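You operate a simulated robot arm through the tools that you are given. There is no shell and no other tool. Be economical: measure what you need, move in short steps, check, and stop when the job is done.

Carry out the task below with a simulated two-armed robot. There is one attempt and no reset: what you move stays moved.

TASK
Pick up the cardboard box from the end of the long bench by the fineness meter with one hand, pass it to the other hand and put it on the top of the long table. Set down upright: cardboard box.
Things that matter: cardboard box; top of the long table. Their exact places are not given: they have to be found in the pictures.

It is judged by the outcome, as a careful person would: the job done as asked, and still so three seconds after it is handed in. It fails if anything else is knocked over, pushed out of place, dropped, spilled or broken.

THE ROBOT
Two 7-joint arms with two-finger parallel grippers on one trunk, on a base that drives. Base frame: it is fixed to the floor where the robot stands at the start and does not move with it; the origin is under the middle of the robot, x ahead of it, y to its left, z up; the surface under the hand at the start is at about z = 85. Readings come in cm, rad, newtons and seconds.
The left shoulder is at the start at [10.6, 17.1, 118.8], the right one opposite. With the tool pointing down near the work surface each hand reaches from about 38 to 88 cm from the robot's upright axis, wherever it stands, measured 20 degrees to its own side. Places, roughly: top of the long table [-60, 80, 80]. Payload 4.4 kg a hand.
Tool frame (each hand has its own): the origin (TCP) lies between the finger pads and is the grasp point; the fingertips stand 2.3 cm ahead of it; z points along the fingers, y is the line along which they close. The gripper opens to 9.4 cm. The fingers are 3.8 cm wide and 1 cm thick; the gripper's body (5.4 by 9.6 cm) begins 3.9 cm behind the TCP.
Orientation is that of the tool frame in the base frame, as a unit quaternion [x, y, z, w]. With the fingers straight down and closing along the base's y, the tool's x points along the base's -x, its y along +y and its z along -z.

THE INTERFACE
- The arms move only by the tool nudge_tool. It takes "left_moves", "right_moves" or both (then of equal length, played together; a hand with none holds still); each is a list of rows, each a list of 7 numbers: the shift along the tool's x, y, z in cm, then the turn, a rotation vector about the tool's x, y, z in rad, then the gripper command, from -1 (shut) to 1 (fully open), values between in proportion. In form: [[x, y, z, ax, ay, az, grip], ...]. A call has 1 to 20 rows; each row shifts and turns the commanded pose from where the row before left it, along the tool's axes as they then stand. A row lasts 0.2 s, in which the tool goes at most 5 cm and 0.15 rad; a call with a longer step from one row to the next is refused whole, and so is a gripper value outside its range. Where a pose cannot be reached the arm comes as near as it can. A force on the tool above 40 N (or 10 N above the force at the start of the call, whichever is more), or a blocked arm, ends the call early, and 0.2 s more pass. Each finger travels about 7.2 cm/s and halts on what it meets, pressing with about 44 N; the grip force reading is that of the motor and also rises with nothing between the fingers. The clock runs only during rows and for 0.2 s after the last one: add rows that do not move to give the fingers time. The reply holds the time, the measured pose of the TCP, the force on the tool along the base axes, the opening and the grip force, in the units named above and with some noise, with the torque about the TCP (base axes, N m) and any sound that the robot's microphone picked up.
- Cameras (640 x 400 px; columns grow to the right, rows downward): "scene" is now at [16.87, 7.51, 132.86]; the picture's right is [0.88, -0.48, 0.00], its down [-0.26, -0.47, -0.84] and it looks along [0.40, 0.74, -0.54] (base axes); focal length 214 px, centre (320, 200). "left" rides on the left gripper at [8.6, -1.6, -7.5] in its tool frame; the picture's right is [0.18, 0.98, 0.00], its down [-0.58, 0.11, -0.81] and it looks along [-0.79, 0.15, 0.59] (tool axes); focal length 243 px, centre (320, 200). "right" rides on the right gripper at [8.6, 1.6, -7.4] in its tool frame; the picture's right is [-0.18, 0.98, 0.00], its down [-0.58, -0.11, -0.81] and it looks along [-0.79, -0.15, 0.59] (tool axes); focal length 243 px, centre (320, 200).
- camera(camera): a new picture of that camera. The clock stands still meanwhile.
- slide_trunk(by): slides the trunk up (or, below 0, down) by that many cm; the arms and the scene camera ride with it, the base frame stays. It gives what a move gives, with no picture.
- roll_base(legs): drives the robot by 1 to 6 legs, each [ahead, left, turn to the left] in cm, cm and rad, along the robot's own axes; the way and the turn of a leg run together, so that a leg with both is an arc; at most 150 cm and 3.142 rad a leg. The arms and the cameras ride along, it lands a little off, and it stops where it bumps. It gives what a move gives.
- aim_head(pan, tilt): turns the head with the scene camera to pan (to the left, within 1.396 rad either way) and tilt (down, from -0.506 to 1.204), counted from straight ahead of the robot. It gives what a move gives.
- pixel_to_xyz(camera, pixels): for up to 12 pixels [column, row] of the newest picture of that camera ("zoom" is the newest enlarged one), the place [x, y, z] in the base frame of the surface seen there, good to about 0.2 cm, but the place of the scene camera against the robot may be out by one fixed shift of up to 1.2 cm in any direction. The clock stands still meanwhile.
- inspect(camera, box): a new picture of the part [left, top, right, bottom] of that camera's present view, enlarged. The clock stands still meanwhile.
- finish_job(): hands the job in; it is judged then, once.

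Keep the steps short. Do not move on a guess: measure, check each grasp and each placing, and mend mistakes. In all there are 80 turns and 58 pictures (those below and enlarged ones count). Leave the grippers open and the arms clear of the work at the hand-in unless told otherwise, and finish with a single line.

The tools are called by a JSON object that holds its "name" and its "arguments". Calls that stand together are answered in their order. nudge_tool: Moves the arms, as the interface text tells. Its arguments: {"type":"object","properties":{"left_moves":{"type":"array","items":{"type":"array","items":{"type":"number"}}},"right_moves":{"type":"array","items":{"type":"array","items":{"type":"number"}}}},"required":[]} The other tools are called the same way: slide_trunk (by) slides the trunk up or down; roll_base (legs) drives the base; aim_head (pan, tilt) turns the head that bears the scene camera; camera (camera) takes a picture; pixel_to_xyz (camera, pixels) gives the place of the surface under pixels of a picture; inspect (camera, box) takes an enlarged picture of a part of a camera's view; finish_job () hands the job in.

At the start:

```text
time_s: 0.0
left_ee_pos: [33.22, 50.4, 117.01]
left_tcp_rot: [0.0, 1.0, 0.001, -0.001]
left_wrist_force: [-0.2, -0.8, -0.5]
left_moment: [0.0, -0.01, -0.03]
left_width: 9.39
left_gripper_force: 0.1
right_ee_pos: [45.4, 6.2, 108.12]
right_tcp_rot: [0.0, 1.0, 0.0, 0.0]
right_wrist_force: [0.0, 0.9, 0.2]
right_moment: [0.0, -0.03, -0.01]
right_width: 9.38
right_gripper_force: 0.1
trunk travel left (down, up): [-20.0, 18.8]
robot x, y, heading: [0.43, -0.3, 0.001]
head pan, tilt: [1.072, 0.571]
```

scene: 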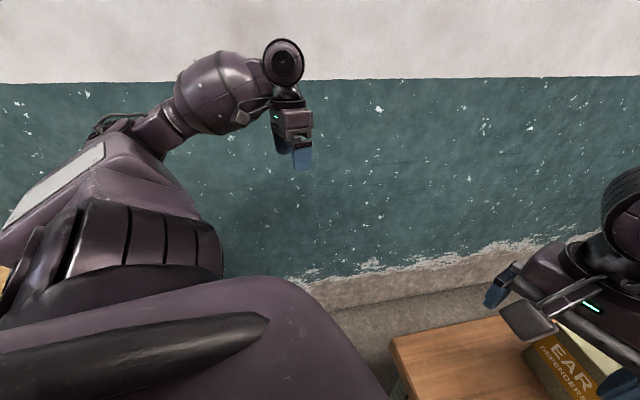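
right: 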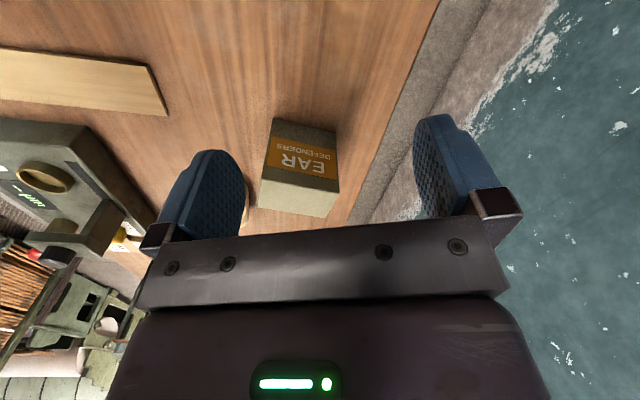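
left: 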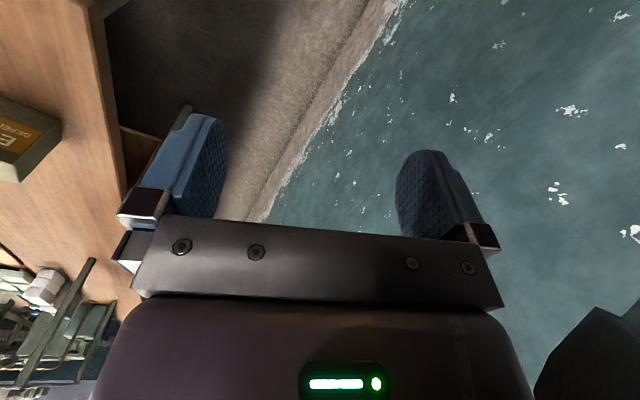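

I see a box labelled "EAR DEFENDERS" at about (300,165) in the right picture. I'll turn the head to view the bench and measure the box.

{"name": "aim_head", "arguments": {"pan": 0.3, "tilt": 0.7}}

{"name": "camera", "arguments": {"camera": "scene"}}

{"name": "pixel_to_xyz", "arguments": {"camera": "right", "pixels": [[272, 122], [334, 135], [338, 190], [262, 178], [300, 160], [330, 216], [262, 205], [360, 150], [230, 120], [400, 100]]}}

```text
time_s: 1.1
left_ee_pos: [33.33, 50.36, 116.98]
left_tcp_rot: [0.0, 1.0, 0.001, 0.0]
left_wrist_force: [-0.3, -0.1, -0.4]
left_moment: [0.0, 0.02, -0.01]
left_width: 9.38
left_gripper_force: 0.0
right_ee_pos: [45.51, 6.14, 108.19]
right_tcp_rot: [0.0, 1.0, 0.0, 0.0]
right_wrist_force: [0.2, 1.1, -1.1]
right_moment: [0.0, 0.0, 0.0]
right_width: 9.38
right_gripper_force: 0.0
trunk travel left (down, up): [-20.0, 18.8]
robot x, y, heading: [0.05, -0.25, 0.001]
head pan, tilt: [0.3, 0.7]
```

```text
54 pictures are left
```

scene: 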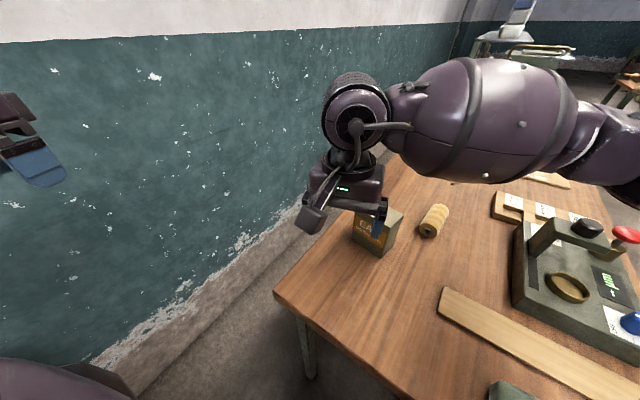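

```text
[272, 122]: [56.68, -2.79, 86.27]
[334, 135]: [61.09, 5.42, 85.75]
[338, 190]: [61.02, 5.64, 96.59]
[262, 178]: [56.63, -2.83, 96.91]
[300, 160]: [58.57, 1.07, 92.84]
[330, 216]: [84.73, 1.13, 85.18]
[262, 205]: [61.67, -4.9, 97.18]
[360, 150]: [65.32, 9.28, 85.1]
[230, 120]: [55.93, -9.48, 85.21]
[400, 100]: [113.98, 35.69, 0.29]
```

The box front face is ~9.4 cm wide and ~12 tall, turned ~28°. I'll measure the same points and the neighbouring roll in the scene picture.

{"name": "inspect", "arguments": {"camera": "scene", "box": [310, 170, 470, 270]}}

{"name": "pixel_to_xyz", "arguments": {"camera": "scene", "pixels": [[434, 208], [444, 209], [432, 234], [424, 230], [355, 238], [377, 254], [401, 213], [380, 243], [437, 220], [445, 290], [285, 292]]}}

```text
4.00 times, centred on (390, 220) of scene
```

zoom: 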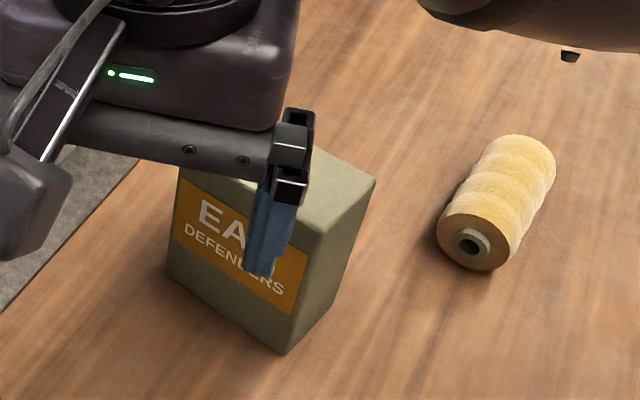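

```text
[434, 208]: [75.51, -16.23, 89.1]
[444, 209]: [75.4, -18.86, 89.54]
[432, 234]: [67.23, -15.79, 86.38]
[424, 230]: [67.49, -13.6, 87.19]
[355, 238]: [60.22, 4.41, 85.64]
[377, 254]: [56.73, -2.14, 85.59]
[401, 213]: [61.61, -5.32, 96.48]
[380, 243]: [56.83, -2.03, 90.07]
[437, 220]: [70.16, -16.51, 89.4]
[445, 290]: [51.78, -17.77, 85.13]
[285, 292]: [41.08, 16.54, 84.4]
```

Box: footprint ~9.4 × 5.7 cm, centre ≈ (61.4, 0.0), z 85.2–97; the spool is well clear. Plan: the right hand grips across the thin side at the right end of the box, slightly tilted, and the left hand later takes the left end. First I turn the right hand in place, well above the box.

{"name": "nudge_tool", "arguments": {"right_moves": [[0, 0, 0, 0, 0, -0.1356, 1], [0, 0, 0, 0, 0, -0.1356, 1], [0, 0, 0, 0, 0, -0.1356, 1], [0, 0, 0, 0, 0, -0.1356, 1], [0, 0, 0, 0, 0, -0.1356, 1], [0, 0, 0, 0, 0, -0.1356, 1], [0, 0, 0, 0, 0, -0.1356, 1], [0, 0, 0, 0, 0, -0.1356, 1], [0, 0, 0, 0, -0.117, 0, 1], [0, 0, 0, 0, -0.117, 0, 1], [0, 0, 0, 0, -0.116, 0, 1], [0, 0, 0, 0, 0, 0, 1]]}}

```text
time_s: 3.7
left_ee_pos: [33.37, 50.48, 116.9]
left_tcp_rot: [-0.001, 1.0, 0.001, 0.0]
left_wrist_force: [-0.3, 0.1, 0.3]
left_moment: [0.0, 0.01, -0.02]
left_width: 9.4
left_gripper_force: 0.0
right_ee_pos: [45.49, 6.29, 108.17]
right_tcp_rot: [-0.509, 0.843, 0.09, 0.149]
right_wrist_force: [-0.1, -0.4, -0.2]
right_moment: [0.02, 0.0, 0.0]
right_width: 9.4
right_gripper_force: 0.0
trunk travel left (down, up): [-20.0, 18.8]
robot x, y, heading: [0.19, -0.16, 0.0]
head pan, tilt: [0.3, 0.7]
```

Orientation is as wanted (tool z ≈ (0.16, 0.30, −0.94)). Next: move to a pre-grasp 13 cm back along the approach line, and look.

{"name": "nudge_tool", "arguments": {"right_moves": [[1.14, -3.4, -0.1, 0, 0, 0, 1], [1.14, -3.4, -0.1, 0, 0, 0, 1], [1.14, -3.4, -0.1, 0, 0, 0, 1], [1.14, -3.4, -0.1, 0, 0, 0, 1], [1.14, -3.4, -0.1, 0, 0, 0, 1], [0, 0, 0, 0, 0, 0, 1]]}}

{"name": "camera", "arguments": {"camera": "right"}}

{"name": "camera", "arguments": {"camera": "scene"}}

```text
time_s: 5.1
left_ee_pos: [33.25, 50.41, 117.04]
left_tcp_rot: [0.0, 1.0, 0.001, 0.0]
left_wrist_force: [0.6, 0.5, 0.7]
left_moment: [0.0, 0.03, -0.03]
left_width: 9.41
left_gripper_force: 0.0
right_ee_pos: [57.89, -6.6, 106.68]
right_tcp_rot: [-0.508, 0.843, 0.09, 0.15]
right_wrist_force: [-0.8, 0.0, -0.7]
right_moment: [-0.01, 0.02, -0.02]
right_width: 9.38
right_gripper_force: 0.1
trunk travel left (down, up): [-20.0, 18.8]
robot x, y, heading: [-0.09, 0.14, 0.002]
head pan, tilt: [0.3, 0.7]
```

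```text
52 pictures are left
```

right: 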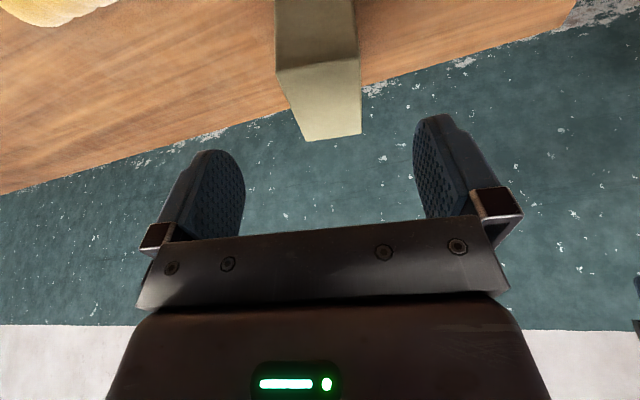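

```text
51 pictures are left
```

scene: 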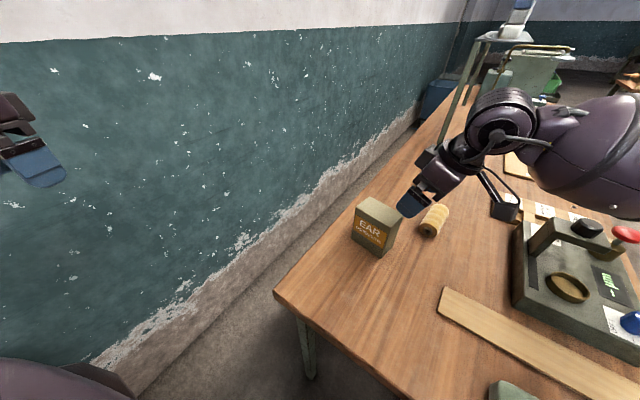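

The box sits between the fingers' directions. I'll measure its top corners in the right picture.

{"name": "pixel_to_xyz", "arguments": {"camera": "right", "pixels": [[281, 74], [356, 64], [307, 138], [359, 131], [320, 100], [282, 40], [350, 30]]}}

{"name": "pixel_to_xyz", "arguments": {"camera": "scene", "pixels": [[365, 199], [357, 209], [381, 226], [399, 213], [378, 211], [377, 256], [353, 239]]}}

```text
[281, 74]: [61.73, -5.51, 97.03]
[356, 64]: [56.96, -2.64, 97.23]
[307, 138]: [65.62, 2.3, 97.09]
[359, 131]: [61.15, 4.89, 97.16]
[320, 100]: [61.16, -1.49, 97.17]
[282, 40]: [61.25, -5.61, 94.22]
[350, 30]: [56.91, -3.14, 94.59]
```

```text
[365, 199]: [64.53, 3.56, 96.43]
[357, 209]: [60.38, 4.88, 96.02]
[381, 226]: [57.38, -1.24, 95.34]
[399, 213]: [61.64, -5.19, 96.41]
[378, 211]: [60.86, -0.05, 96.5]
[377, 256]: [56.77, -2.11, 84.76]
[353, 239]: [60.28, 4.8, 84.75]
```

Box centre (61.37, −0.24), aligned. Next: advance 12.9 cm along the approach, still open.

{"name": "nudge_tool", "arguments": {"right_moves": [[0.1, -0.12, 2.2, 0, 0, 0, 1], [0, 0, 2.2, 0, 0, 0, 1], [0, 0, 2.2, 0, 0, 0, 1], [0, 0, 2.2, 0, 0, 0, 1], [0, 0, 2.1, 0, 0, 0, 1], [0, 0, 2.0, 0, 0, 0, 1], [0, 0, 0, 0, 0, 0, 1]]}}

{"name": "camera", "arguments": {"camera": "right"}}

{"name": "inspect", "arguments": {"camera": "scene", "box": [310, 160, 470, 260]}}

```text
time_s: 6.7
left_ee_pos: [33.31, 50.38, 116.95]
left_tcp_rot: [-0.001, 1.0, 0.0, -0.001]
left_wrist_force: [0.2, 0.3, -0.3]
left_moment: [0.0, -0.01, 0.0]
left_width: 9.4
left_gripper_force: 0.1
right_ee_pos: [60.1, -2.83, 94.49]
right_tcp_rot: [-0.509, 0.843, 0.09, 0.15]
right_wrist_force: [-0.4, 0.2, -0.5]
right_moment: [-0.03, -0.01, 0.01]
right_width: 9.4
right_gripper_force: 0.1
trunk travel left (down, up): [-20.0, 18.8]
robot x, y, heading: [0.15, 0.06, -0.005]
head pan, tilt: [0.3, 0.7]
```

```text
50 pictures are left
```

right: 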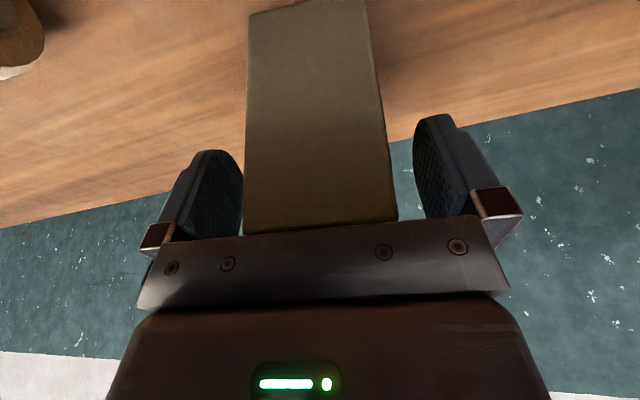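

```text
4.00 times, centred on (390, 210) of scene
```

zoom: 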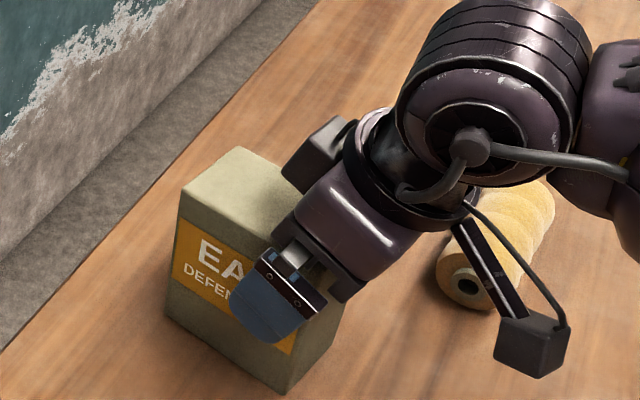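

Fingers straddle the box's right end; the box is slightly toward tool −y. I'll shift −0.3 and close.

{"name": "nudge_tool", "arguments": {"right_moves": [[0, -0.3, 0, 0, 0, 0, 1], [0, 0, 0, 0, 0, 0, 0.5], [0, 0, 0, 0, 0, 0, 0.2], [0, 0, 0, 0, 0, 0, 0], [0, 0, 0, 0, 0, 0, -1], [0, 0, 0, 0, 0, 0, -1], [0, 0, 0, 0, 0, 0, -1]]}}

```text
time_s: 8.3
left_ee_pos: [33.32, 50.42, 117.03]
left_tcp_rot: [0.0, 1.0, 0.001, 0.0]
left_wrist_force: [-0.3, 1.0, -0.4]
left_moment: [0.0, -0.01, 0.0]
left_width: 9.41
left_gripper_force: 0.1
right_ee_pos: [60.32, -2.97, 94.53]
right_tcp_rot: [-0.508, 0.843, 0.09, 0.15]
right_wrist_force: [0.6, 1.0, 0.4]
right_moment: [0.09, -0.07, 0.06]
right_width: 6.18
right_gripper_force: 44.5
trunk travel left (down, up): [-20.0, 18.8]
robot x, y, heading: [0.13, -0.19, 0.003]
head pan, tilt: [0.3, 0.7]
```

Gripped at width 6.18 with 44 N. Lifting straight up by 14 cm.

{"name": "nudge_tool", "arguments": {"right_moves": [[-0.34, 0, -0.94, 0, 0, 0, -1], [-0.69, 0, -1.88, 0, 0, 0, -1], [-0.69, 0, -1.88, 0, 0, 0, -1], [-0.69, 0, -1.88, 0, 0, 0, -1], [-0.69, 0, -1.88, 0, 0, 0, -1], [-0.69, 0, -1.88, 0, 0, 0, -1], [-0.69, 0, -1.88, 0, 0, 0, -1], [-0.34, 0, -0.94, 0, 0, 0, -1], [0, 0, 0, 0, 0, 0, -1]]}}

{"name": "camera", "arguments": {"camera": "scene"}}

```text
time_s: 10.3
left_ee_pos: [33.32, 50.51, 116.96]
left_tcp_rot: [0.0, 1.0, 0.001, 0.0]
left_wrist_force: [0.0, 0.3, 0.2]
left_moment: [-0.04, -0.01, -0.02]
left_width: 9.39
left_gripper_force: 0.1
right_ee_pos: [60.47, -2.92, 108.5]
right_tcp_rot: [-0.508, 0.844, 0.089, 0.149]
right_wrist_force: [0.2, 0.2, -2.7]
right_moment: [-0.05, 0.06, 0.02]
right_width: 6.16
right_gripper_force: 44.6
trunk travel left (down, up): [-20.0, 18.8]
robot x, y, heading: [0.05, 0.01, 0.002]
head pan, tilt: [0.3, 0.7]
```

```text
48 pictures are left
```

scene: 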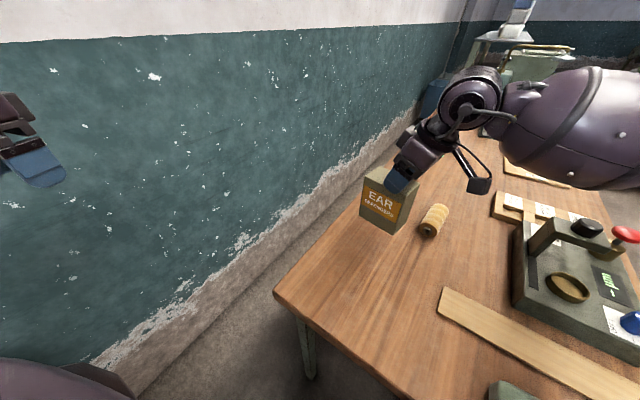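

Box lifted level, ~0.28 kg. Now I turn the box square and bring it to (50, 3), while the left hand comes inward and turns to a 43° side grasp pose, at a distance from it.

{"name": "nudge_tool", "arguments": {"right_moves": [[0, 0, 0, -0.0416, 0, -0.114, -1], [0, 0, 0, -0.0416, 0, -0.114, -1], [0, 0, 0, -0.0416, 0, -0.114, -1], [0, 0, 0, -0.0416, 0, -0.114, -1], [-1.13, 2.1, 0.41, 0, 0, 0, -1], [-1.13, 2.1, 0.41, 0, 0, 0, -1], [-1.13, 2.1, 0.41, 0, 0, 0, -1], [-1.13, 2.1, 0.41, 0, 0, 0, -1], [-1.13, 2.1, 0.41, 0, 0, 0, -1], [0, 0, 0, 0, 0, 0, -1], [0, 0, 0, 0, 0, 0, -1], [0, 0, 0, 0, 0, 0, -1], [0, 0, 0, 0, 0, 0, -1], [0, 0, 0, 0, 0, 0, -1], [0, 0, 0, 0, 0, 0, -1], [0, 0, 0, 0, 0, 0, -1], [0, 0, 0, 0, 0, 0, -1], [0, 0, 0, 0, 0, 0, -1], [0, 0, 0, 0, 0, 0, -1], [0, 0, 0, 0, 0, 0, -1]], "left_moves": [[0, -3.7, 0, 0, 0, 0, 1], [0, -3.7, 0, 0, 0, 0, 1], [0, -3.7, 0, 0, 0, 0, 1], [0, -3.7, 0, 0, 0, 0, 1], [0, 0, 0, 0, 0, 0.1428, 1], [0, 0, 0, 0, 0, 0.1428, 1], [0, 0, 0, 0, 0, 0.1428, 1], [0, 0, 0, 0, 0, 0.1428, 1], [0, 0, 0, 0, 0, 0.1428, 1], [0, 0, 0, 0, 0, 0.1428, 1], [0, 0, 0, 0, 0, 0.1428, 1], [0, 0, 0, 0, 0, 0.1428, 1], [0, 0, 0, 0, 0, 0.1428, 1], [0, 0, 0, 0, 0, 0.1428, 1], [0, 0, 0, 0, 0, 0.1428, 1], [0, 0, 0, 0, -0.15, 0, 1], [0, 0, 0, 0, -0.15, 0, 1], [0, 0, 0, 0, -0.15, 0, 1], [0, 0, 0, 0, -0.15, 0, 1], [0, 0, 0, 0, -0.15, 0, 1]]}}

{"name": "camera", "arguments": {"camera": "scene"}}

{"name": "camera", "arguments": {"camera": "left"}}

```text
time_s: 14.5
left_ee_pos: [33.35, 35.62, 116.99]
left_tcp_rot: [0.658, 0.658, -0.259, 0.259]
left_wrist_force: [0.0, -0.3, 0.0]
left_moment: [0.01, 0.01, 0.0]
left_width: 9.4
left_gripper_force: 0.0
right_ee_pos: [51.25, 6.79, 107.46]
right_tcp_rot: [-0.561, 0.809, 0.092, 0.149]
right_wrist_force: [-0.5, -0.2, -2.1]
right_moment: [-0.07, 0.01, -0.01]
right_width: 6.14
right_gripper_force: 44.4
right hand out of reach, approached as far as the arm can: row 1, 2, 3, 4
trunk travel left (down, up): [-20.0, 18.8]
robot x, y, heading: [0.25, 0.05, 0.002]
head pan, tilt: [0.3, 0.7]
```

```text
47 pictures are left
```

scene: 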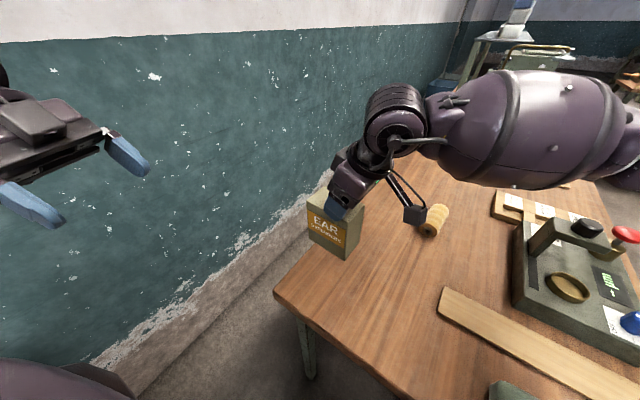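

```text
46 pictures are left
```

left: 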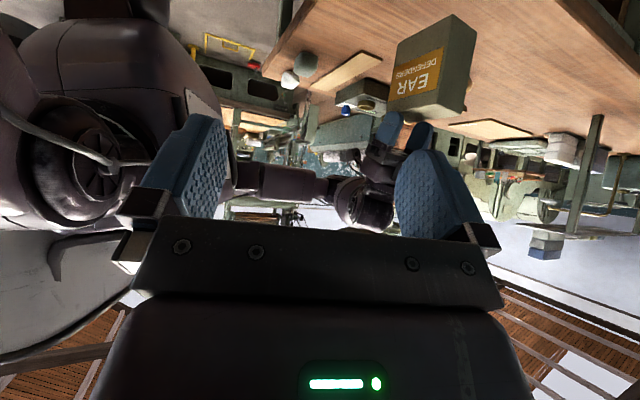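

The right wrist's limit left the box yawed ~21° from square (width direction ≈ (0.35, 0.94)); fine. I'll match the left hand to that and go to a pre-grasp 14 cm out from the left end.

{"name": "nudge_tool", "arguments": {"left_moves": [[0, 0, 0, 0.082, 0, 0.088, 1], [0, 0, 0, 0.082, 0, 0.088, 1], [0, 0, 0, 0.082, 0, 0.088, 1], [-0.4, 3.85, 0.51, 0, 0, 0, 1], [-0.4, 3.85, 0.51, 0, 0, 0, 1], [-0.4, 3.85, 0.51, 0, 0, 0, 1], [-0.4, 3.85, 0.51, 0, 0, 0, 1], [-0.4, 3.85, 0.51, 0, 0, 0, 1], [-0.4, 3.85, 0.51, 0, 0, 0, 1], [-0.4, 3.85, 0.51, 0, 0, 0, 1], [0, 0, 0, 0, 0, 0, 1]]}}

{"name": "camera", "arguments": {"camera": "left"}}

{"name": "camera", "arguments": {"camera": "scene"}}

```text
time_s: 16.9
left_ee_pos: [56.93, 22.06, 116.1]
left_tcp_rot: [0.766, 0.53, -0.3, 0.207]
left_wrist_force: [0.7, -0.7, 0.3]
left_moment: [0.0, 0.01, 0.02]
left_width: 9.4
left_gripper_force: 0.0
right_ee_pos: [51.15, 6.84, 107.54]
right_tcp_rot: [-0.56, 0.81, 0.091, 0.149]
right_wrist_force: [0.3, 0.1, -2.1]
right_moment: [-0.08, 0.02, 0.04]
right_width: 6.15
right_gripper_force: 44.4
trunk travel left (down, up): [-20.0, 18.8]
robot x, y, heading: [-0.28, 0.08, 0.002]
head pan, tilt: [0.3, 0.7]
```

```text
45 pictures are left
```

left: 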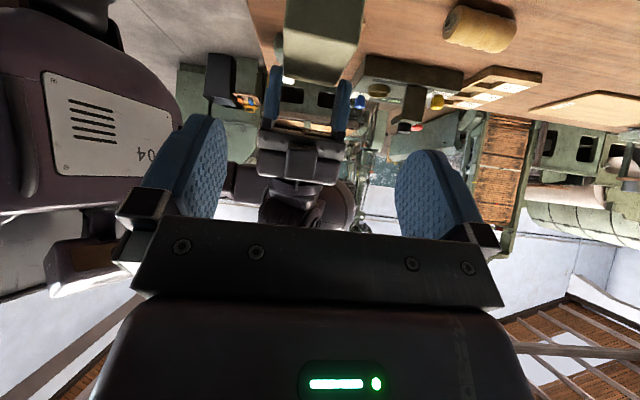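

```text
44 pictures are left
```

scene: 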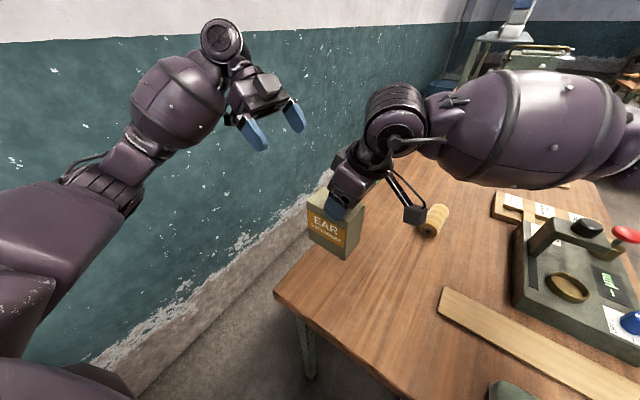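

Reached. I'll measure the box as seen in the left picture (end face and top around (320,40)).

{"name": "pixel_to_xyz", "arguments": {"camera": "left", "pixels": [[290, 27], [357, 32], [288, 8], [358, 8], [288, 58], [340, 78], [320, 15], [318, 40], [280, 100], [343, 110]]}}

{"name": "inspect", "arguments": {"camera": "left", "box": [240, 0, 400, 100]}}

```text
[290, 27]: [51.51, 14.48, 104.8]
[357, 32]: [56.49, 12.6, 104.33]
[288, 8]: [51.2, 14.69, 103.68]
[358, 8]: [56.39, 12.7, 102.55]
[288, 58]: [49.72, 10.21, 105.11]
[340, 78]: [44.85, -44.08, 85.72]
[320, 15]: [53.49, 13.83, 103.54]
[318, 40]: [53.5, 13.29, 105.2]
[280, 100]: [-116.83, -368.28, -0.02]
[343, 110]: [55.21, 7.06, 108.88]
```

```text
4.00 times, centred on (320, 50) of left
```

zoom: 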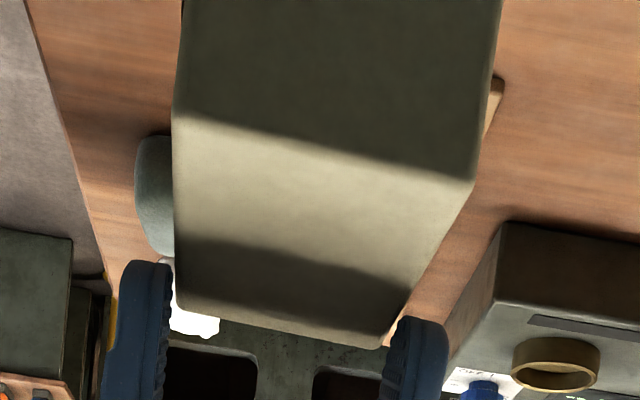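

The top at the left end reads z≈105, lower than expected (110): the box may have tilted in the grip. I'll measure more top points.

{"name": "pixel_to_xyz", "arguments": {"camera": "zoom", "pixels": [[185, 125], [465, 188], [190, 290], [370, 335], [300, 230], [300, 290], [300, 60], [200, 10], [480, 10]]}}

{"name": "inspect", "arguments": {"camera": "scene", "box": [270, 160, 430, 260]}}

```text
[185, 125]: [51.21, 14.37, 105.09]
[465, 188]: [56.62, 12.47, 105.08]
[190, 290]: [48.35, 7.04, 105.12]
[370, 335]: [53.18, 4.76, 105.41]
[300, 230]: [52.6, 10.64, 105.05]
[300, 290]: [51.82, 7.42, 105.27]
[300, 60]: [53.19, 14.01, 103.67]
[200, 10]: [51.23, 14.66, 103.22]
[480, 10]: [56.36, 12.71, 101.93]
```

```text
4.00 times, centred on (350, 210) of scene
```

zoom: 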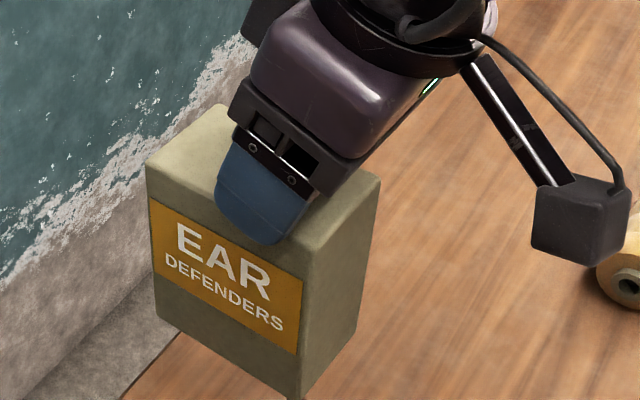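

{"name": "pixel_to_xyz", "arguments": {"camera": "zoom", "pixels": [[150, 170], [220, 108], [375, 185], [260, 240], [190, 150], [340, 230], [300, 395], [225, 200], [155, 310]]}}

{"name": "inspect", "arguments": {"camera": "right", "box": [140, 0, 540, 250]}}

```text
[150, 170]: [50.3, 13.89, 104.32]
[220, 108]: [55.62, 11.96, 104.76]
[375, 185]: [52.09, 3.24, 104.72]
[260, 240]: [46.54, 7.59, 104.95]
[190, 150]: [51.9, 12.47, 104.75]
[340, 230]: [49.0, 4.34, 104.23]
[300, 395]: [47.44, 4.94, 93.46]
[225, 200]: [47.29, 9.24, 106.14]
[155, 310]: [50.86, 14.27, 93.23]
```

```text
1.60 times, centred on (340, 125) of right
```

zoom: 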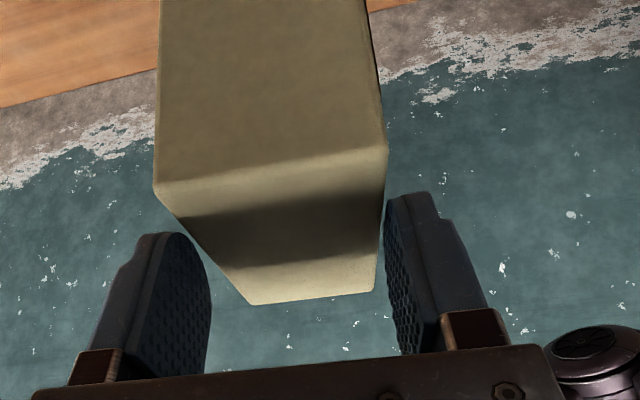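

The box has slipped down ~5 cm and hangs on the right fingertips only (top z≈105.1, bottom ≈93.3, still level and stationary). The safest thing is to grip it firmly with the left hand now. New left target: (53.2, 11.7, 102.3). I'll advance part way and check.

{"name": "nudge_tool", "arguments": {"left_moves": [[1.28, 0.17, 1, 0, 0, 0, 1], [0, 0, 2, 0, 0, 0, 1], [0, 0, 2, 0, 0, 0, 1], [0, 0, 2, 0, 0, 0, 1], [0, 0, 2, 0, 0, 0, 1], [0, 0, 1.7, 0, 0, 0, 1], [0, 0, 0, 0, 0, 0, 1]]}}

{"name": "camera", "arguments": {"camera": "left"}}

{"name": "inspect", "arguments": {"camera": "scene", "box": [230, 120, 430, 245]}}

```text
time_s: 18.5
left_ee_pos: [54.65, 16.01, 107.47]
left_tcp_rot: [0.765, 0.53, -0.301, 0.208]
left_wrist_force: [0.2, 0.2, -0.9]
left_moment: [-0.01, -0.02, 0.01]
left_width: 9.38
left_gripper_force: 0.1
right_ee_pos: [51.2, 6.7, 107.42]
right_tcp_rot: [-0.561, 0.809, 0.093, 0.149]
right_wrist_force: [0.9, 0.5, -2.9]
right_moment: [-0.08, 0.03, 0.0]
right_width: 6.16
right_gripper_force: 43.8
trunk travel left (down, up): [-20.0, 18.8]
robot x, y, heading: [0.0, -0.38, 0.0]
head pan, tilt: [0.3, 0.7]
```

```text
40 pictures are left
```

left: 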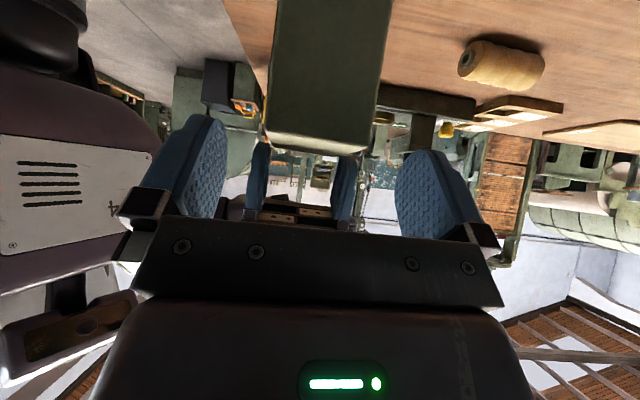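

```text
3.20 times, centred on (330, 182) of scene
```

zoom: 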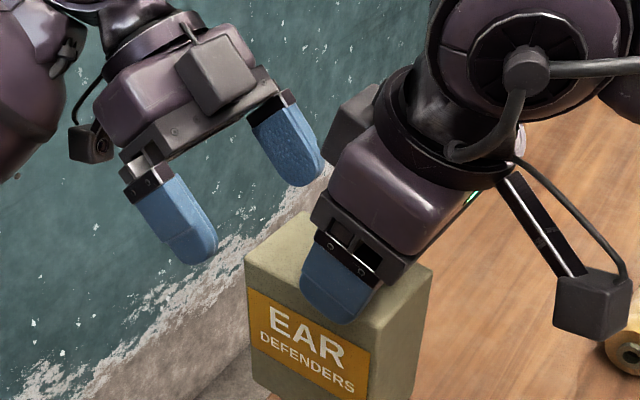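

{"name": "pixel_to_xyz", "arguments": {"camera": "left", "pixels": [[282, 30], [385, 30], [266, 125], [368, 145], [320, 60], [320, 145]]}}

```text
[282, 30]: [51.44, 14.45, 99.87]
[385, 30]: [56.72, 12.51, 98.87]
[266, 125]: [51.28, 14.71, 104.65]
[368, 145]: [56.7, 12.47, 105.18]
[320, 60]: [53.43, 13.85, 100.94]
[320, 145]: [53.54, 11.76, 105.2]
```

Consistent with the target. Advance the last 6.9 cm slowly.

{"name": "nudge_tool", "arguments": {"left_moves": [[0.2, 0.3, 1, 0, 0, 0, 1], [0, 0, 1.2, 0, 0, 0, 1], [0, 0, 1.2, 0, 0, 0, 1], [0, 0, 1.2, 0, 0, 0, 1], [0, 0, 1.2, 0, 0, 0, 1], [0, 0, 1, 0, 0, 0, 1], [0, 0, 0, 0, 0, 0, 1]]}}

{"name": "camera", "arguments": {"camera": "left"}}

{"name": "inspect", "arguments": {"camera": "scene", "box": [230, 140, 430, 265]}}

```text
time_s: 20.1
left_ee_pos: [53.53, 11.74, 102.4]
left_tcp_rot: [0.766, 0.529, -0.301, 0.207]
left_wrist_force: [-0.9, 0.1, 0.1]
left_moment: [0.01, -0.01, -0.03]
left_width: 9.39
left_gripper_force: 0.0
right_ee_pos: [51.2, 6.86, 107.45]
right_tcp_rot: [-0.56, 0.809, 0.093, 0.15]
right_wrist_force: [1.5, -0.4, -2.0]
right_moment: [-0.04, 0.03, -0.05]
right_width: 6.14
right_gripper_force: 43.7
trunk travel left (down, up): [-20.0, 18.8]
robot x, y, heading: [0.19, -0.47, 0.003]
head pan, tilt: [0.3, 0.7]
```

```text
38 pictures are left
```

left: 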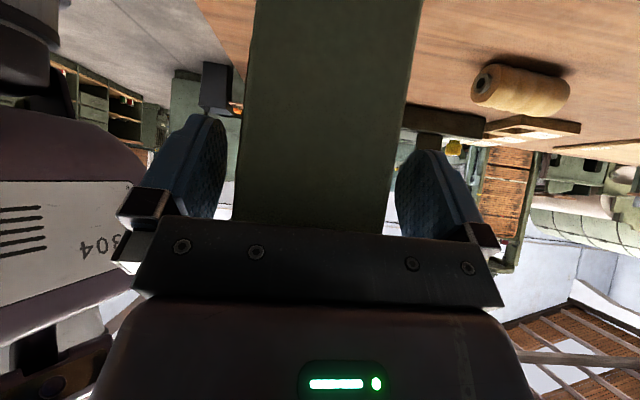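

```text
3.20 times, centred on (330, 202) of scene
```

zoom: 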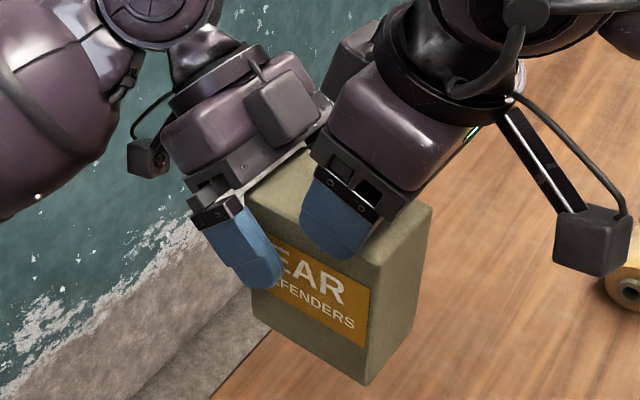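

Good straddle, no contact. Closing the left hand gently.

{"name": "nudge_tool", "arguments": {"left_moves": [[0, 0, 0, 0, 0, 0, 0.6], [0, 0, 0, 0, 0, 0, 0.45], [0, 0, 0, 0, 0, 0, 0.35], [0, 0, 0, 0, 0, 0, 0.25], [0, 0, 0, 0, 0, 0, 0.1], [0, 0, 0, 0, 0, 0, -1], [0, 0, 0, 0, 0, 0, -1], [0, 0, 0, 0, 0, 0, -1]]}}

{"name": "inspect", "arguments": {"camera": "scene", "box": [230, 140, 430, 265]}}

```text
time_s: 22.1
left_ee_pos: [53.4, 11.64, 102.41]
left_tcp_rot: [0.766, 0.528, -0.301, 0.207]
left_wrist_force: [-2.3, 1.5, 0.3]
left_moment: [-0.36, -0.71, -0.22]
left_width: 6.25
left_gripper_force: 44.2
right_ee_pos: [51.54, 6.68, 107.46]
right_tcp_rot: [-0.559, 0.811, 0.09, 0.149]
right_wrist_force: [1.3, -1.0, 0.1]
right_moment: [0.37, 0.59, 0.14]
right_width: 6.12
right_gripper_force: 44.1
trunk travel left (down, up): [-20.0, 18.8]
robot x, y, heading: [-0.29, 0.19, 0.003]
head pan, tilt: [0.3, 0.7]
stopped in row 8 (right hand): the force on the tool passed its limit at 40 N (the readings are from after the stop); the commanded pose is now the measured one
```

```text
3.20 times, centred on (330, 202) of scene
```

zoom: 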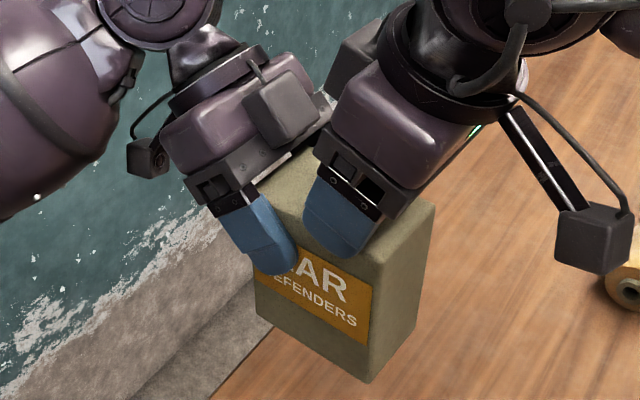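

Both hands hold the box. I release the right and withdraw it along its own axis.

{"name": "nudge_tool", "arguments": {"right_moves": [[0, 0, 0, 0, 0, 0, 0.2], [0, 0, 0, 0, 0, 0, 0.6], [0, 0, 0, 0, 0, 0, 1], [0, 0, 0, 0, 0, 0, 1], [0, 0, -1.5, 0, 0, 0, 1], [0, 0, -2.5, 0, 0, 0, 1], [0, 0, -3, 0, 0, 0, 1], [0, 0, -3, 0, 0, 0, 1], [0, 0, 0, 0, 0, 0, 1]]}}

{"name": "camera", "arguments": {"camera": "scene"}}

{"name": "camera", "arguments": {"camera": "left"}}

```text
time_s: 24.1
left_ee_pos: [53.38, 11.62, 102.37]
left_tcp_rot: [0.767, 0.528, -0.301, 0.205]
left_wrist_force: [-0.3, -0.5, -0.7]
left_moment: [0.08, -0.02, 0.02]
left_width: 6.16
left_gripper_force: 44.2
right_ee_pos: [49.99, 3.35, 116.83]
right_tcp_rot: [-0.558, 0.811, 0.091, 0.15]
right_wrist_force: [0.1, 0.6, -0.8]
right_moment: [0.03, 0.0, 0.03]
right_width: 9.41
right_gripper_force: 0.0
trunk travel left (down, up): [-20.0, 18.8]
robot x, y, heading: [0.22, -0.17, 0.0]
head pan, tilt: [0.3, 0.7]
```

```text
35 pictures are left
```

scene: 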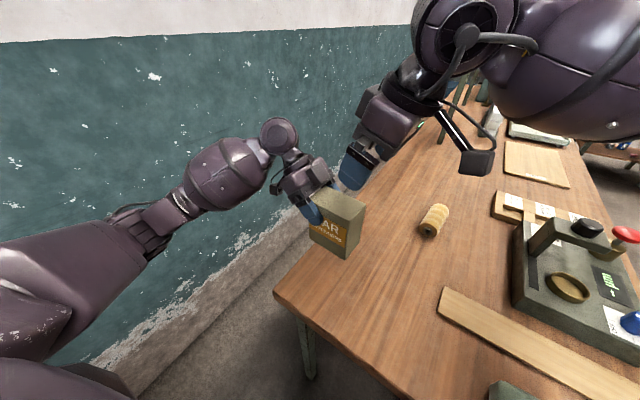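

```text
34 pictures are left
```

left: 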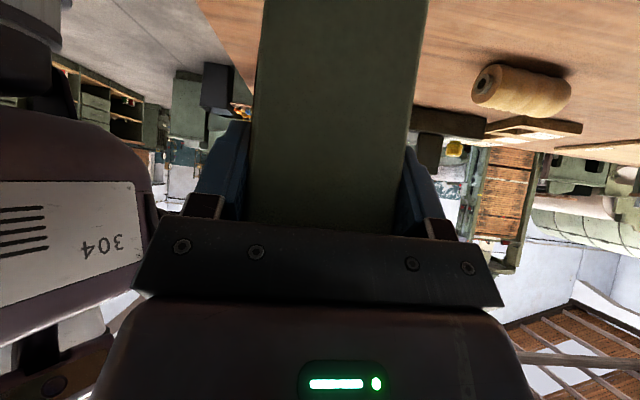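

The left hand alone holds the box. Now I look left/back for the long table, and measure the wall.

{"name": "pixel_to_xyz", "arguments": {"camera": "scene", "pixels": [[100, 150], [250, 100], [380, 60], [120, 380], [275, 250]]}}

{"name": "aim_head", "arguments": {"pan": 1.396, "tilt": 0.45}}

{"name": "camera", "arguments": {"camera": "scene"}}

```text
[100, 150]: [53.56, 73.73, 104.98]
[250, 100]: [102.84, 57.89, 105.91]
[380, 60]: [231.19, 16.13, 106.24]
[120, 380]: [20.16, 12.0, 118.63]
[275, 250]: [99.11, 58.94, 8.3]
```

```text
time_s: 25.4
left_ee_pos: [53.45, 11.47, 102.42]
left_tcp_rot: [0.766, 0.529, -0.301, 0.207]
left_wrist_force: [0.3, -0.6, 0.6]
left_moment: [0.06, -0.06, 0.01]
left_width: 6.16
left_gripper_force: 44.0
right_ee_pos: [50.07, 3.51, 116.77]
right_tcp_rot: [-0.558, 0.811, 0.09, 0.149]
right_wrist_force: [-0.7, -1.1, 0.6]
right_moment: [0.03, 0.01, -0.01]
right_width: 9.38
right_gripper_force: 0.0
trunk travel left (down, up): [-20.0, 18.8]
robot x, y, heading: [-0.1, -0.03, -0.004]
head pan, tilt: [1.396, 0.45]
```

```text
33 pictures are left
```

scene: 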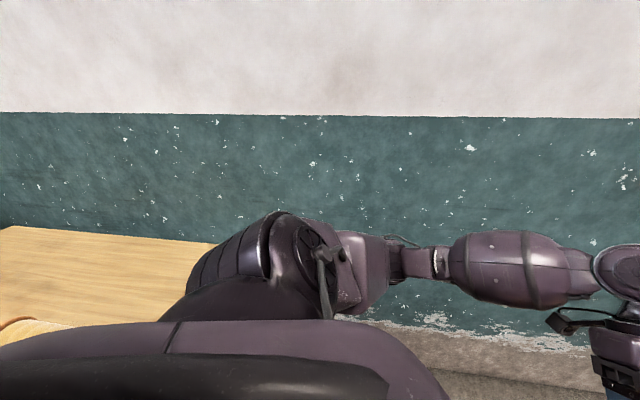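

The table shows at left (100,270). Measuring it.

{"name": "pixel_to_xyz", "arguments": {"camera": "scene", "pixels": [[10, 235], [100, 240], [200, 246], [205, 255], [100, 280], [60, 315], [20, 322], [5, 335], [150, 310], [5, 280]]}}

```text
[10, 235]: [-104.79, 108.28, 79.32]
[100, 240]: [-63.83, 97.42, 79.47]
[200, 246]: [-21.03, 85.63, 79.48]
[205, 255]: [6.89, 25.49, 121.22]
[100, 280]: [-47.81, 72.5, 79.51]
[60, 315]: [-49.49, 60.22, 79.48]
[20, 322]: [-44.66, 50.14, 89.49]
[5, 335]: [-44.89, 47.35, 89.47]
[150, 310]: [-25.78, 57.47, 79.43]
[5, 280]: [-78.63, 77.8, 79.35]
```

Table top is at z≈79.5, along the wall from x≈−20 to beyond −100, with a disc-like object at (−45, 50, 89.5). I'll pull the right hand away, raise the trunk, and turn left partially to see more.

{"name": "nudge_tool", "arguments": {"right_moves": [[2.8, 0.4, -2.1, 0, 0, 0, 1], [2.8, 0.4, -2.1, 0, 0, 0, 1], [2.8, 0.4, -2.1, 0, 0, 0, 1], [2.8, 0.4, -2.1, 0, 0, 0, 1], [2.8, 0.4, -2.1, 0, 0, 0, 1], [0, 0, 0, 0, 0, 0, 1]]}}

{"name": "slide_trunk", "arguments": {"by": 10}}

{"name": "roll_base", "arguments": {"legs": [[0, 0, 0.7]]}}

{"name": "aim_head", "arguments": {"pan": 1.3, "tilt": 0.55}}

{"name": "camera", "arguments": {"camera": "scene"}}

{"name": "camera", "arguments": {"camera": "left"}}

```text
time_s: 26.8
left_ee_pos: [53.51, 11.76, 102.35]
left_tcp_rot: [0.766, 0.528, -0.302, 0.207]
left_wrist_force: [-1.0, 1.0, -0.1]
left_moment: [0.07, -0.04, 0.0]
left_width: 6.19
left_gripper_force: 43.7
right_ee_pos: [42.06, -11.37, 121.61]
right_tcp_rot: [-0.558, 0.811, 0.09, 0.15]
right_wrist_force: [0.2, 0.2, 0.0]
right_moment: [0.0, 0.05, -0.02]
right_width: 9.41
right_gripper_force: 0.2
trunk travel left (down, up): [-20.0, 18.8]
robot x, y, heading: [-0.04, -0.13, -0.002]
head pan, tilt: [1.396, 0.45]
```

```text
time_s: 28.1
left_ee_pos: [53.61, 11.6, 112.19]
left_tcp_rot: [0.766, 0.529, -0.302, 0.207]
left_wrist_force: [0.5, 0.1, -2.8]
left_moment: [0.05, 0.02, -0.02]
left_width: 6.18
left_gripper_force: 44.0
right_ee_pos: [42.04, -11.4, 131.8]
right_tcp_rot: [-0.558, 0.811, 0.09, 0.149]
right_wrist_force: [-0.8, -0.5, 0.2]
right_moment: [0.01, 0.02, 0.02]
right_width: 9.39
right_gripper_force: 0.0
trunk travel left (down, up): [-30.0, 8.8]
robot x, y, heading: [-0.21, 0.22, 0.003]
head pan, tilt: [1.396, 0.45]
```

```text
time_s: 30.4
left_ee_pos: [34.19, 42.59, 112.45]
left_tcp_rot: [0.545, 0.755, -0.214, 0.296]
left_wrist_force: [0.0, -0.2, -2.0]
left_moment: [0.04, 0.03, 0.02]
left_width: 6.18
left_gripper_force: 43.8
right_ee_pos: [39.73, 17.61, 131.8]
right_tcp_rot: [0.797, -0.578, -0.135, -0.111]
right_wrist_force: [-0.5, 0.6, -0.7]
right_moment: [-0.03, -0.03, 0.01]
right_width: 9.41
right_gripper_force: 0.0
trunk travel left (down, up): [-30.0, 8.8]
robot x, y, heading: [-0.04, -0.21, 0.68]
head pan, tilt: [1.396, 0.45]
```

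```text
time_s: 31.0
left_ee_pos: [34.27, 42.66, 112.34]
left_tcp_rot: [0.546, 0.754, -0.215, 0.294]
left_wrist_force: [-0.3, 0.6, -1.9]
left_moment: [0.06, 0.02, -0.03]
left_width: 6.19
left_gripper_force: 43.7
right_ee_pos: [39.81, 17.63, 131.88]
right_tcp_rot: [0.797, -0.577, -0.135, -0.111]
right_wrist_force: [-0.8, 0.4, -0.6]
right_moment: [0.04, -0.03, 0.02]
right_width: 9.39
right_gripper_force: 0.0
trunk travel left (down, up): [-30.0, 8.8]
robot x, y, heading: [-0.22, -0.17, 0.684]
head pan, tilt: [1.3, 0.55]
```

```text
32 pictures are left
```

scene: 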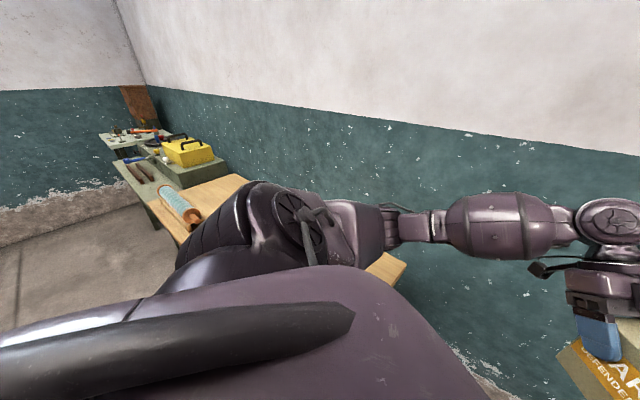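

```text
31 pictures are left
```

left: 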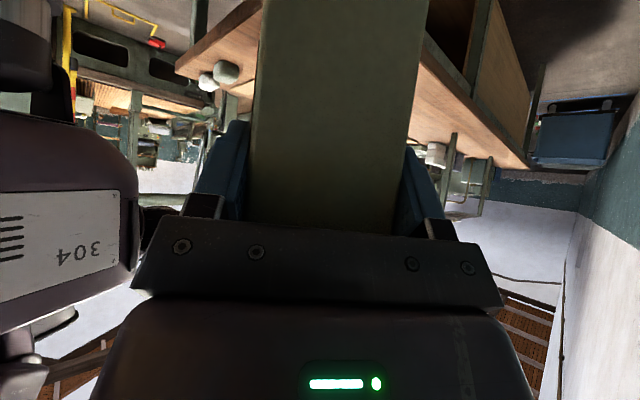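

Box still firm in grip. The table runs along the wall, with an object (roll) at (180,205), then a tool box and others. Measuring table points.

{"name": "pixel_to_xyz", "arguments": {"camera": "scene", "pixels": [[405, 262], [395, 280], [385, 255], [240, 175], [215, 200], [175, 188], [195, 220], [170, 215], [182, 240], [155, 205], [205, 178], [190, 170]]}}

{"name": "roll_base", "arguments": {"legs": [[0, 0, 0.6]]}}

{"name": "aim_head", "arguments": {"pan": 0.9, "tilt": 0.6}}

{"name": "camera", "arguments": {"camera": "scene"}}

```text
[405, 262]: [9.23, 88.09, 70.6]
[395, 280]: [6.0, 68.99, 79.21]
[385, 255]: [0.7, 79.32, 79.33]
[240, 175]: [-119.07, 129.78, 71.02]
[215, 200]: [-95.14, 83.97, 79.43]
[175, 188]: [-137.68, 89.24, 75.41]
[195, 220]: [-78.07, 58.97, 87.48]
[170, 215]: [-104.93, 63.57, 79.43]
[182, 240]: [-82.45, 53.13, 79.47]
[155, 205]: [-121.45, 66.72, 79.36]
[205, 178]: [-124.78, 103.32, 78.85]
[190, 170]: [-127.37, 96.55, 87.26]
```

```text
time_s: 33.2
left_ee_pos: [11.58, 52.5, 112.39]
left_tcp_rot: [0.307, 0.878, -0.122, 0.345]
left_wrist_force: [0.1, -0.4, -2.5]
left_moment: [0.02, 0.01, 0.02]
left_width: 6.18
left_gripper_force: 43.6
right_ee_pos: [29.76, 34.45, 131.93]
right_tcp_rot: [0.929, -0.325, -0.161, -0.067]
right_wrist_force: [-0.1, 0.4, -0.8]
right_moment: [0.0, -0.03, -0.04]
right_width: 9.37
right_gripper_force: 0.1
trunk travel left (down, up): [-30.0, 8.8]
robot x, y, heading: [6.45, -2.03, 1.261]
head pan, tilt: [1.3, 0.55]
stopped in leg 1: the robot was blocked; the commanded pose is now the measured one
```

```text
time_s: 34.1
left_ee_pos: [11.62, 52.38, 112.31]
left_tcp_rot: [0.307, 0.878, -0.122, 0.345]
left_wrist_force: [1.0, 0.2, -2.7]
left_moment: [0.06, 0.04, 0.01]
left_width: 6.2
left_gripper_force: 44.3
right_ee_pos: [29.91, 34.63, 131.76]
right_tcp_rot: [0.929, -0.325, -0.161, -0.068]
right_wrist_force: [0.4, -0.3, 0.5]
right_moment: [-0.03, -0.01, 0.0]
right_width: 9.42
right_gripper_force: 0.0
trunk travel left (down, up): [-30.0, 8.8]
robot x, y, heading: [6.45, -2.22, 1.261]
head pan, tilt: [0.901, 0.6]
```

```text
30 pictures are left
```

scene: 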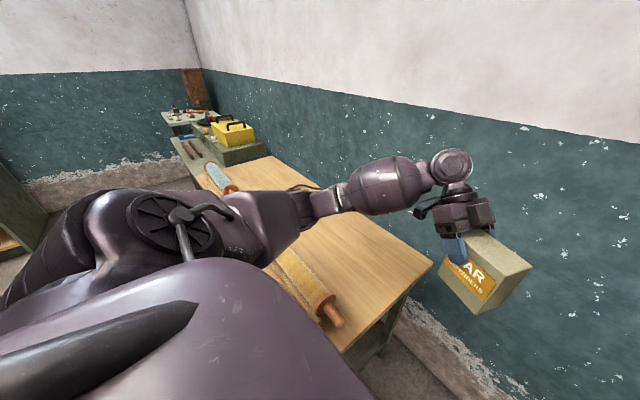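

The base bumped and stopped at heading 1.26, shifted +6 cm in x. I check the roll on the table and the surroundings for what touched.

{"name": "pixel_to_xyz", "arguments": {"camera": "scene", "pixels": [[335, 318], [318, 292], [290, 265], [430, 262], [345, 345], [360, 260], [300, 220], [275, 165], [222, 180], [240, 190], [390, 320], [400, 240]]}}

{"name": "inspect", "arguments": {"camera": "scene", "box": [200, 140, 520, 340]}}

{"name": "aim_head", "arguments": {"pan": -0.9, "tilt": 0.8}}

{"name": "camera", "arguments": {"camera": "scene"}}

```text
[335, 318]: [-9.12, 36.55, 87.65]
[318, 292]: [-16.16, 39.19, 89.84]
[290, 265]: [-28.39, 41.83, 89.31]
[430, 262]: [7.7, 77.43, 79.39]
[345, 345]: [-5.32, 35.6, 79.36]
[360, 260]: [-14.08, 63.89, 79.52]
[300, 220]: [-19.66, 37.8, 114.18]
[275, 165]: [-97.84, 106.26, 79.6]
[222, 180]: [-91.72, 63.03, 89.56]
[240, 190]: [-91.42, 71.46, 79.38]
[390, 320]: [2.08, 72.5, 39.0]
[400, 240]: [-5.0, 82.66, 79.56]
```

```text
2.00 times, centred on (360, 240) of scene
```

zoom: 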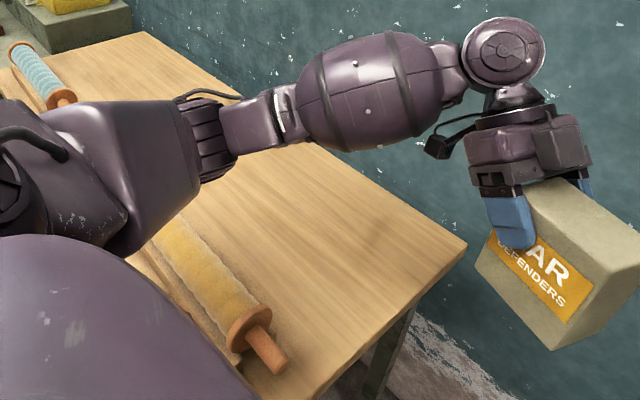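

```text
time_s: 35.9
left_ee_pos: [11.6, 52.49, 112.4]
left_tcp_rot: [0.307, 0.879, -0.12, 0.344]
left_wrist_force: [0.1, -0.5, -1.6]
left_moment: [0.02, 0.05, -0.02]
left_width: 6.17
left_gripper_force: 43.8
right_ee_pos: [29.95, 34.55, 131.79]
right_tcp_rot: [0.929, -0.326, -0.162, -0.068]
right_wrist_force: [0.4, 0.2, 0.6]
right_moment: [-0.01, -0.02, 0.04]
right_width: 9.4
right_gripper_force: 0.1
trunk travel left (down, up): [-30.0, 8.8]
robot x, y, heading: [6.31, -1.82, 1.261]
head pan, tilt: [-0.901, 0.799]
```

```text
28 pictures are left
```

scene: 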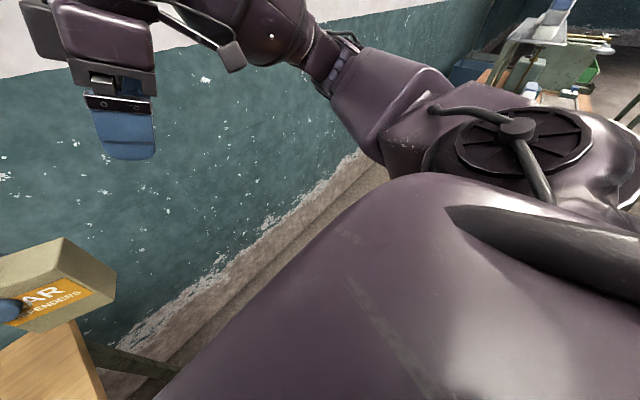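

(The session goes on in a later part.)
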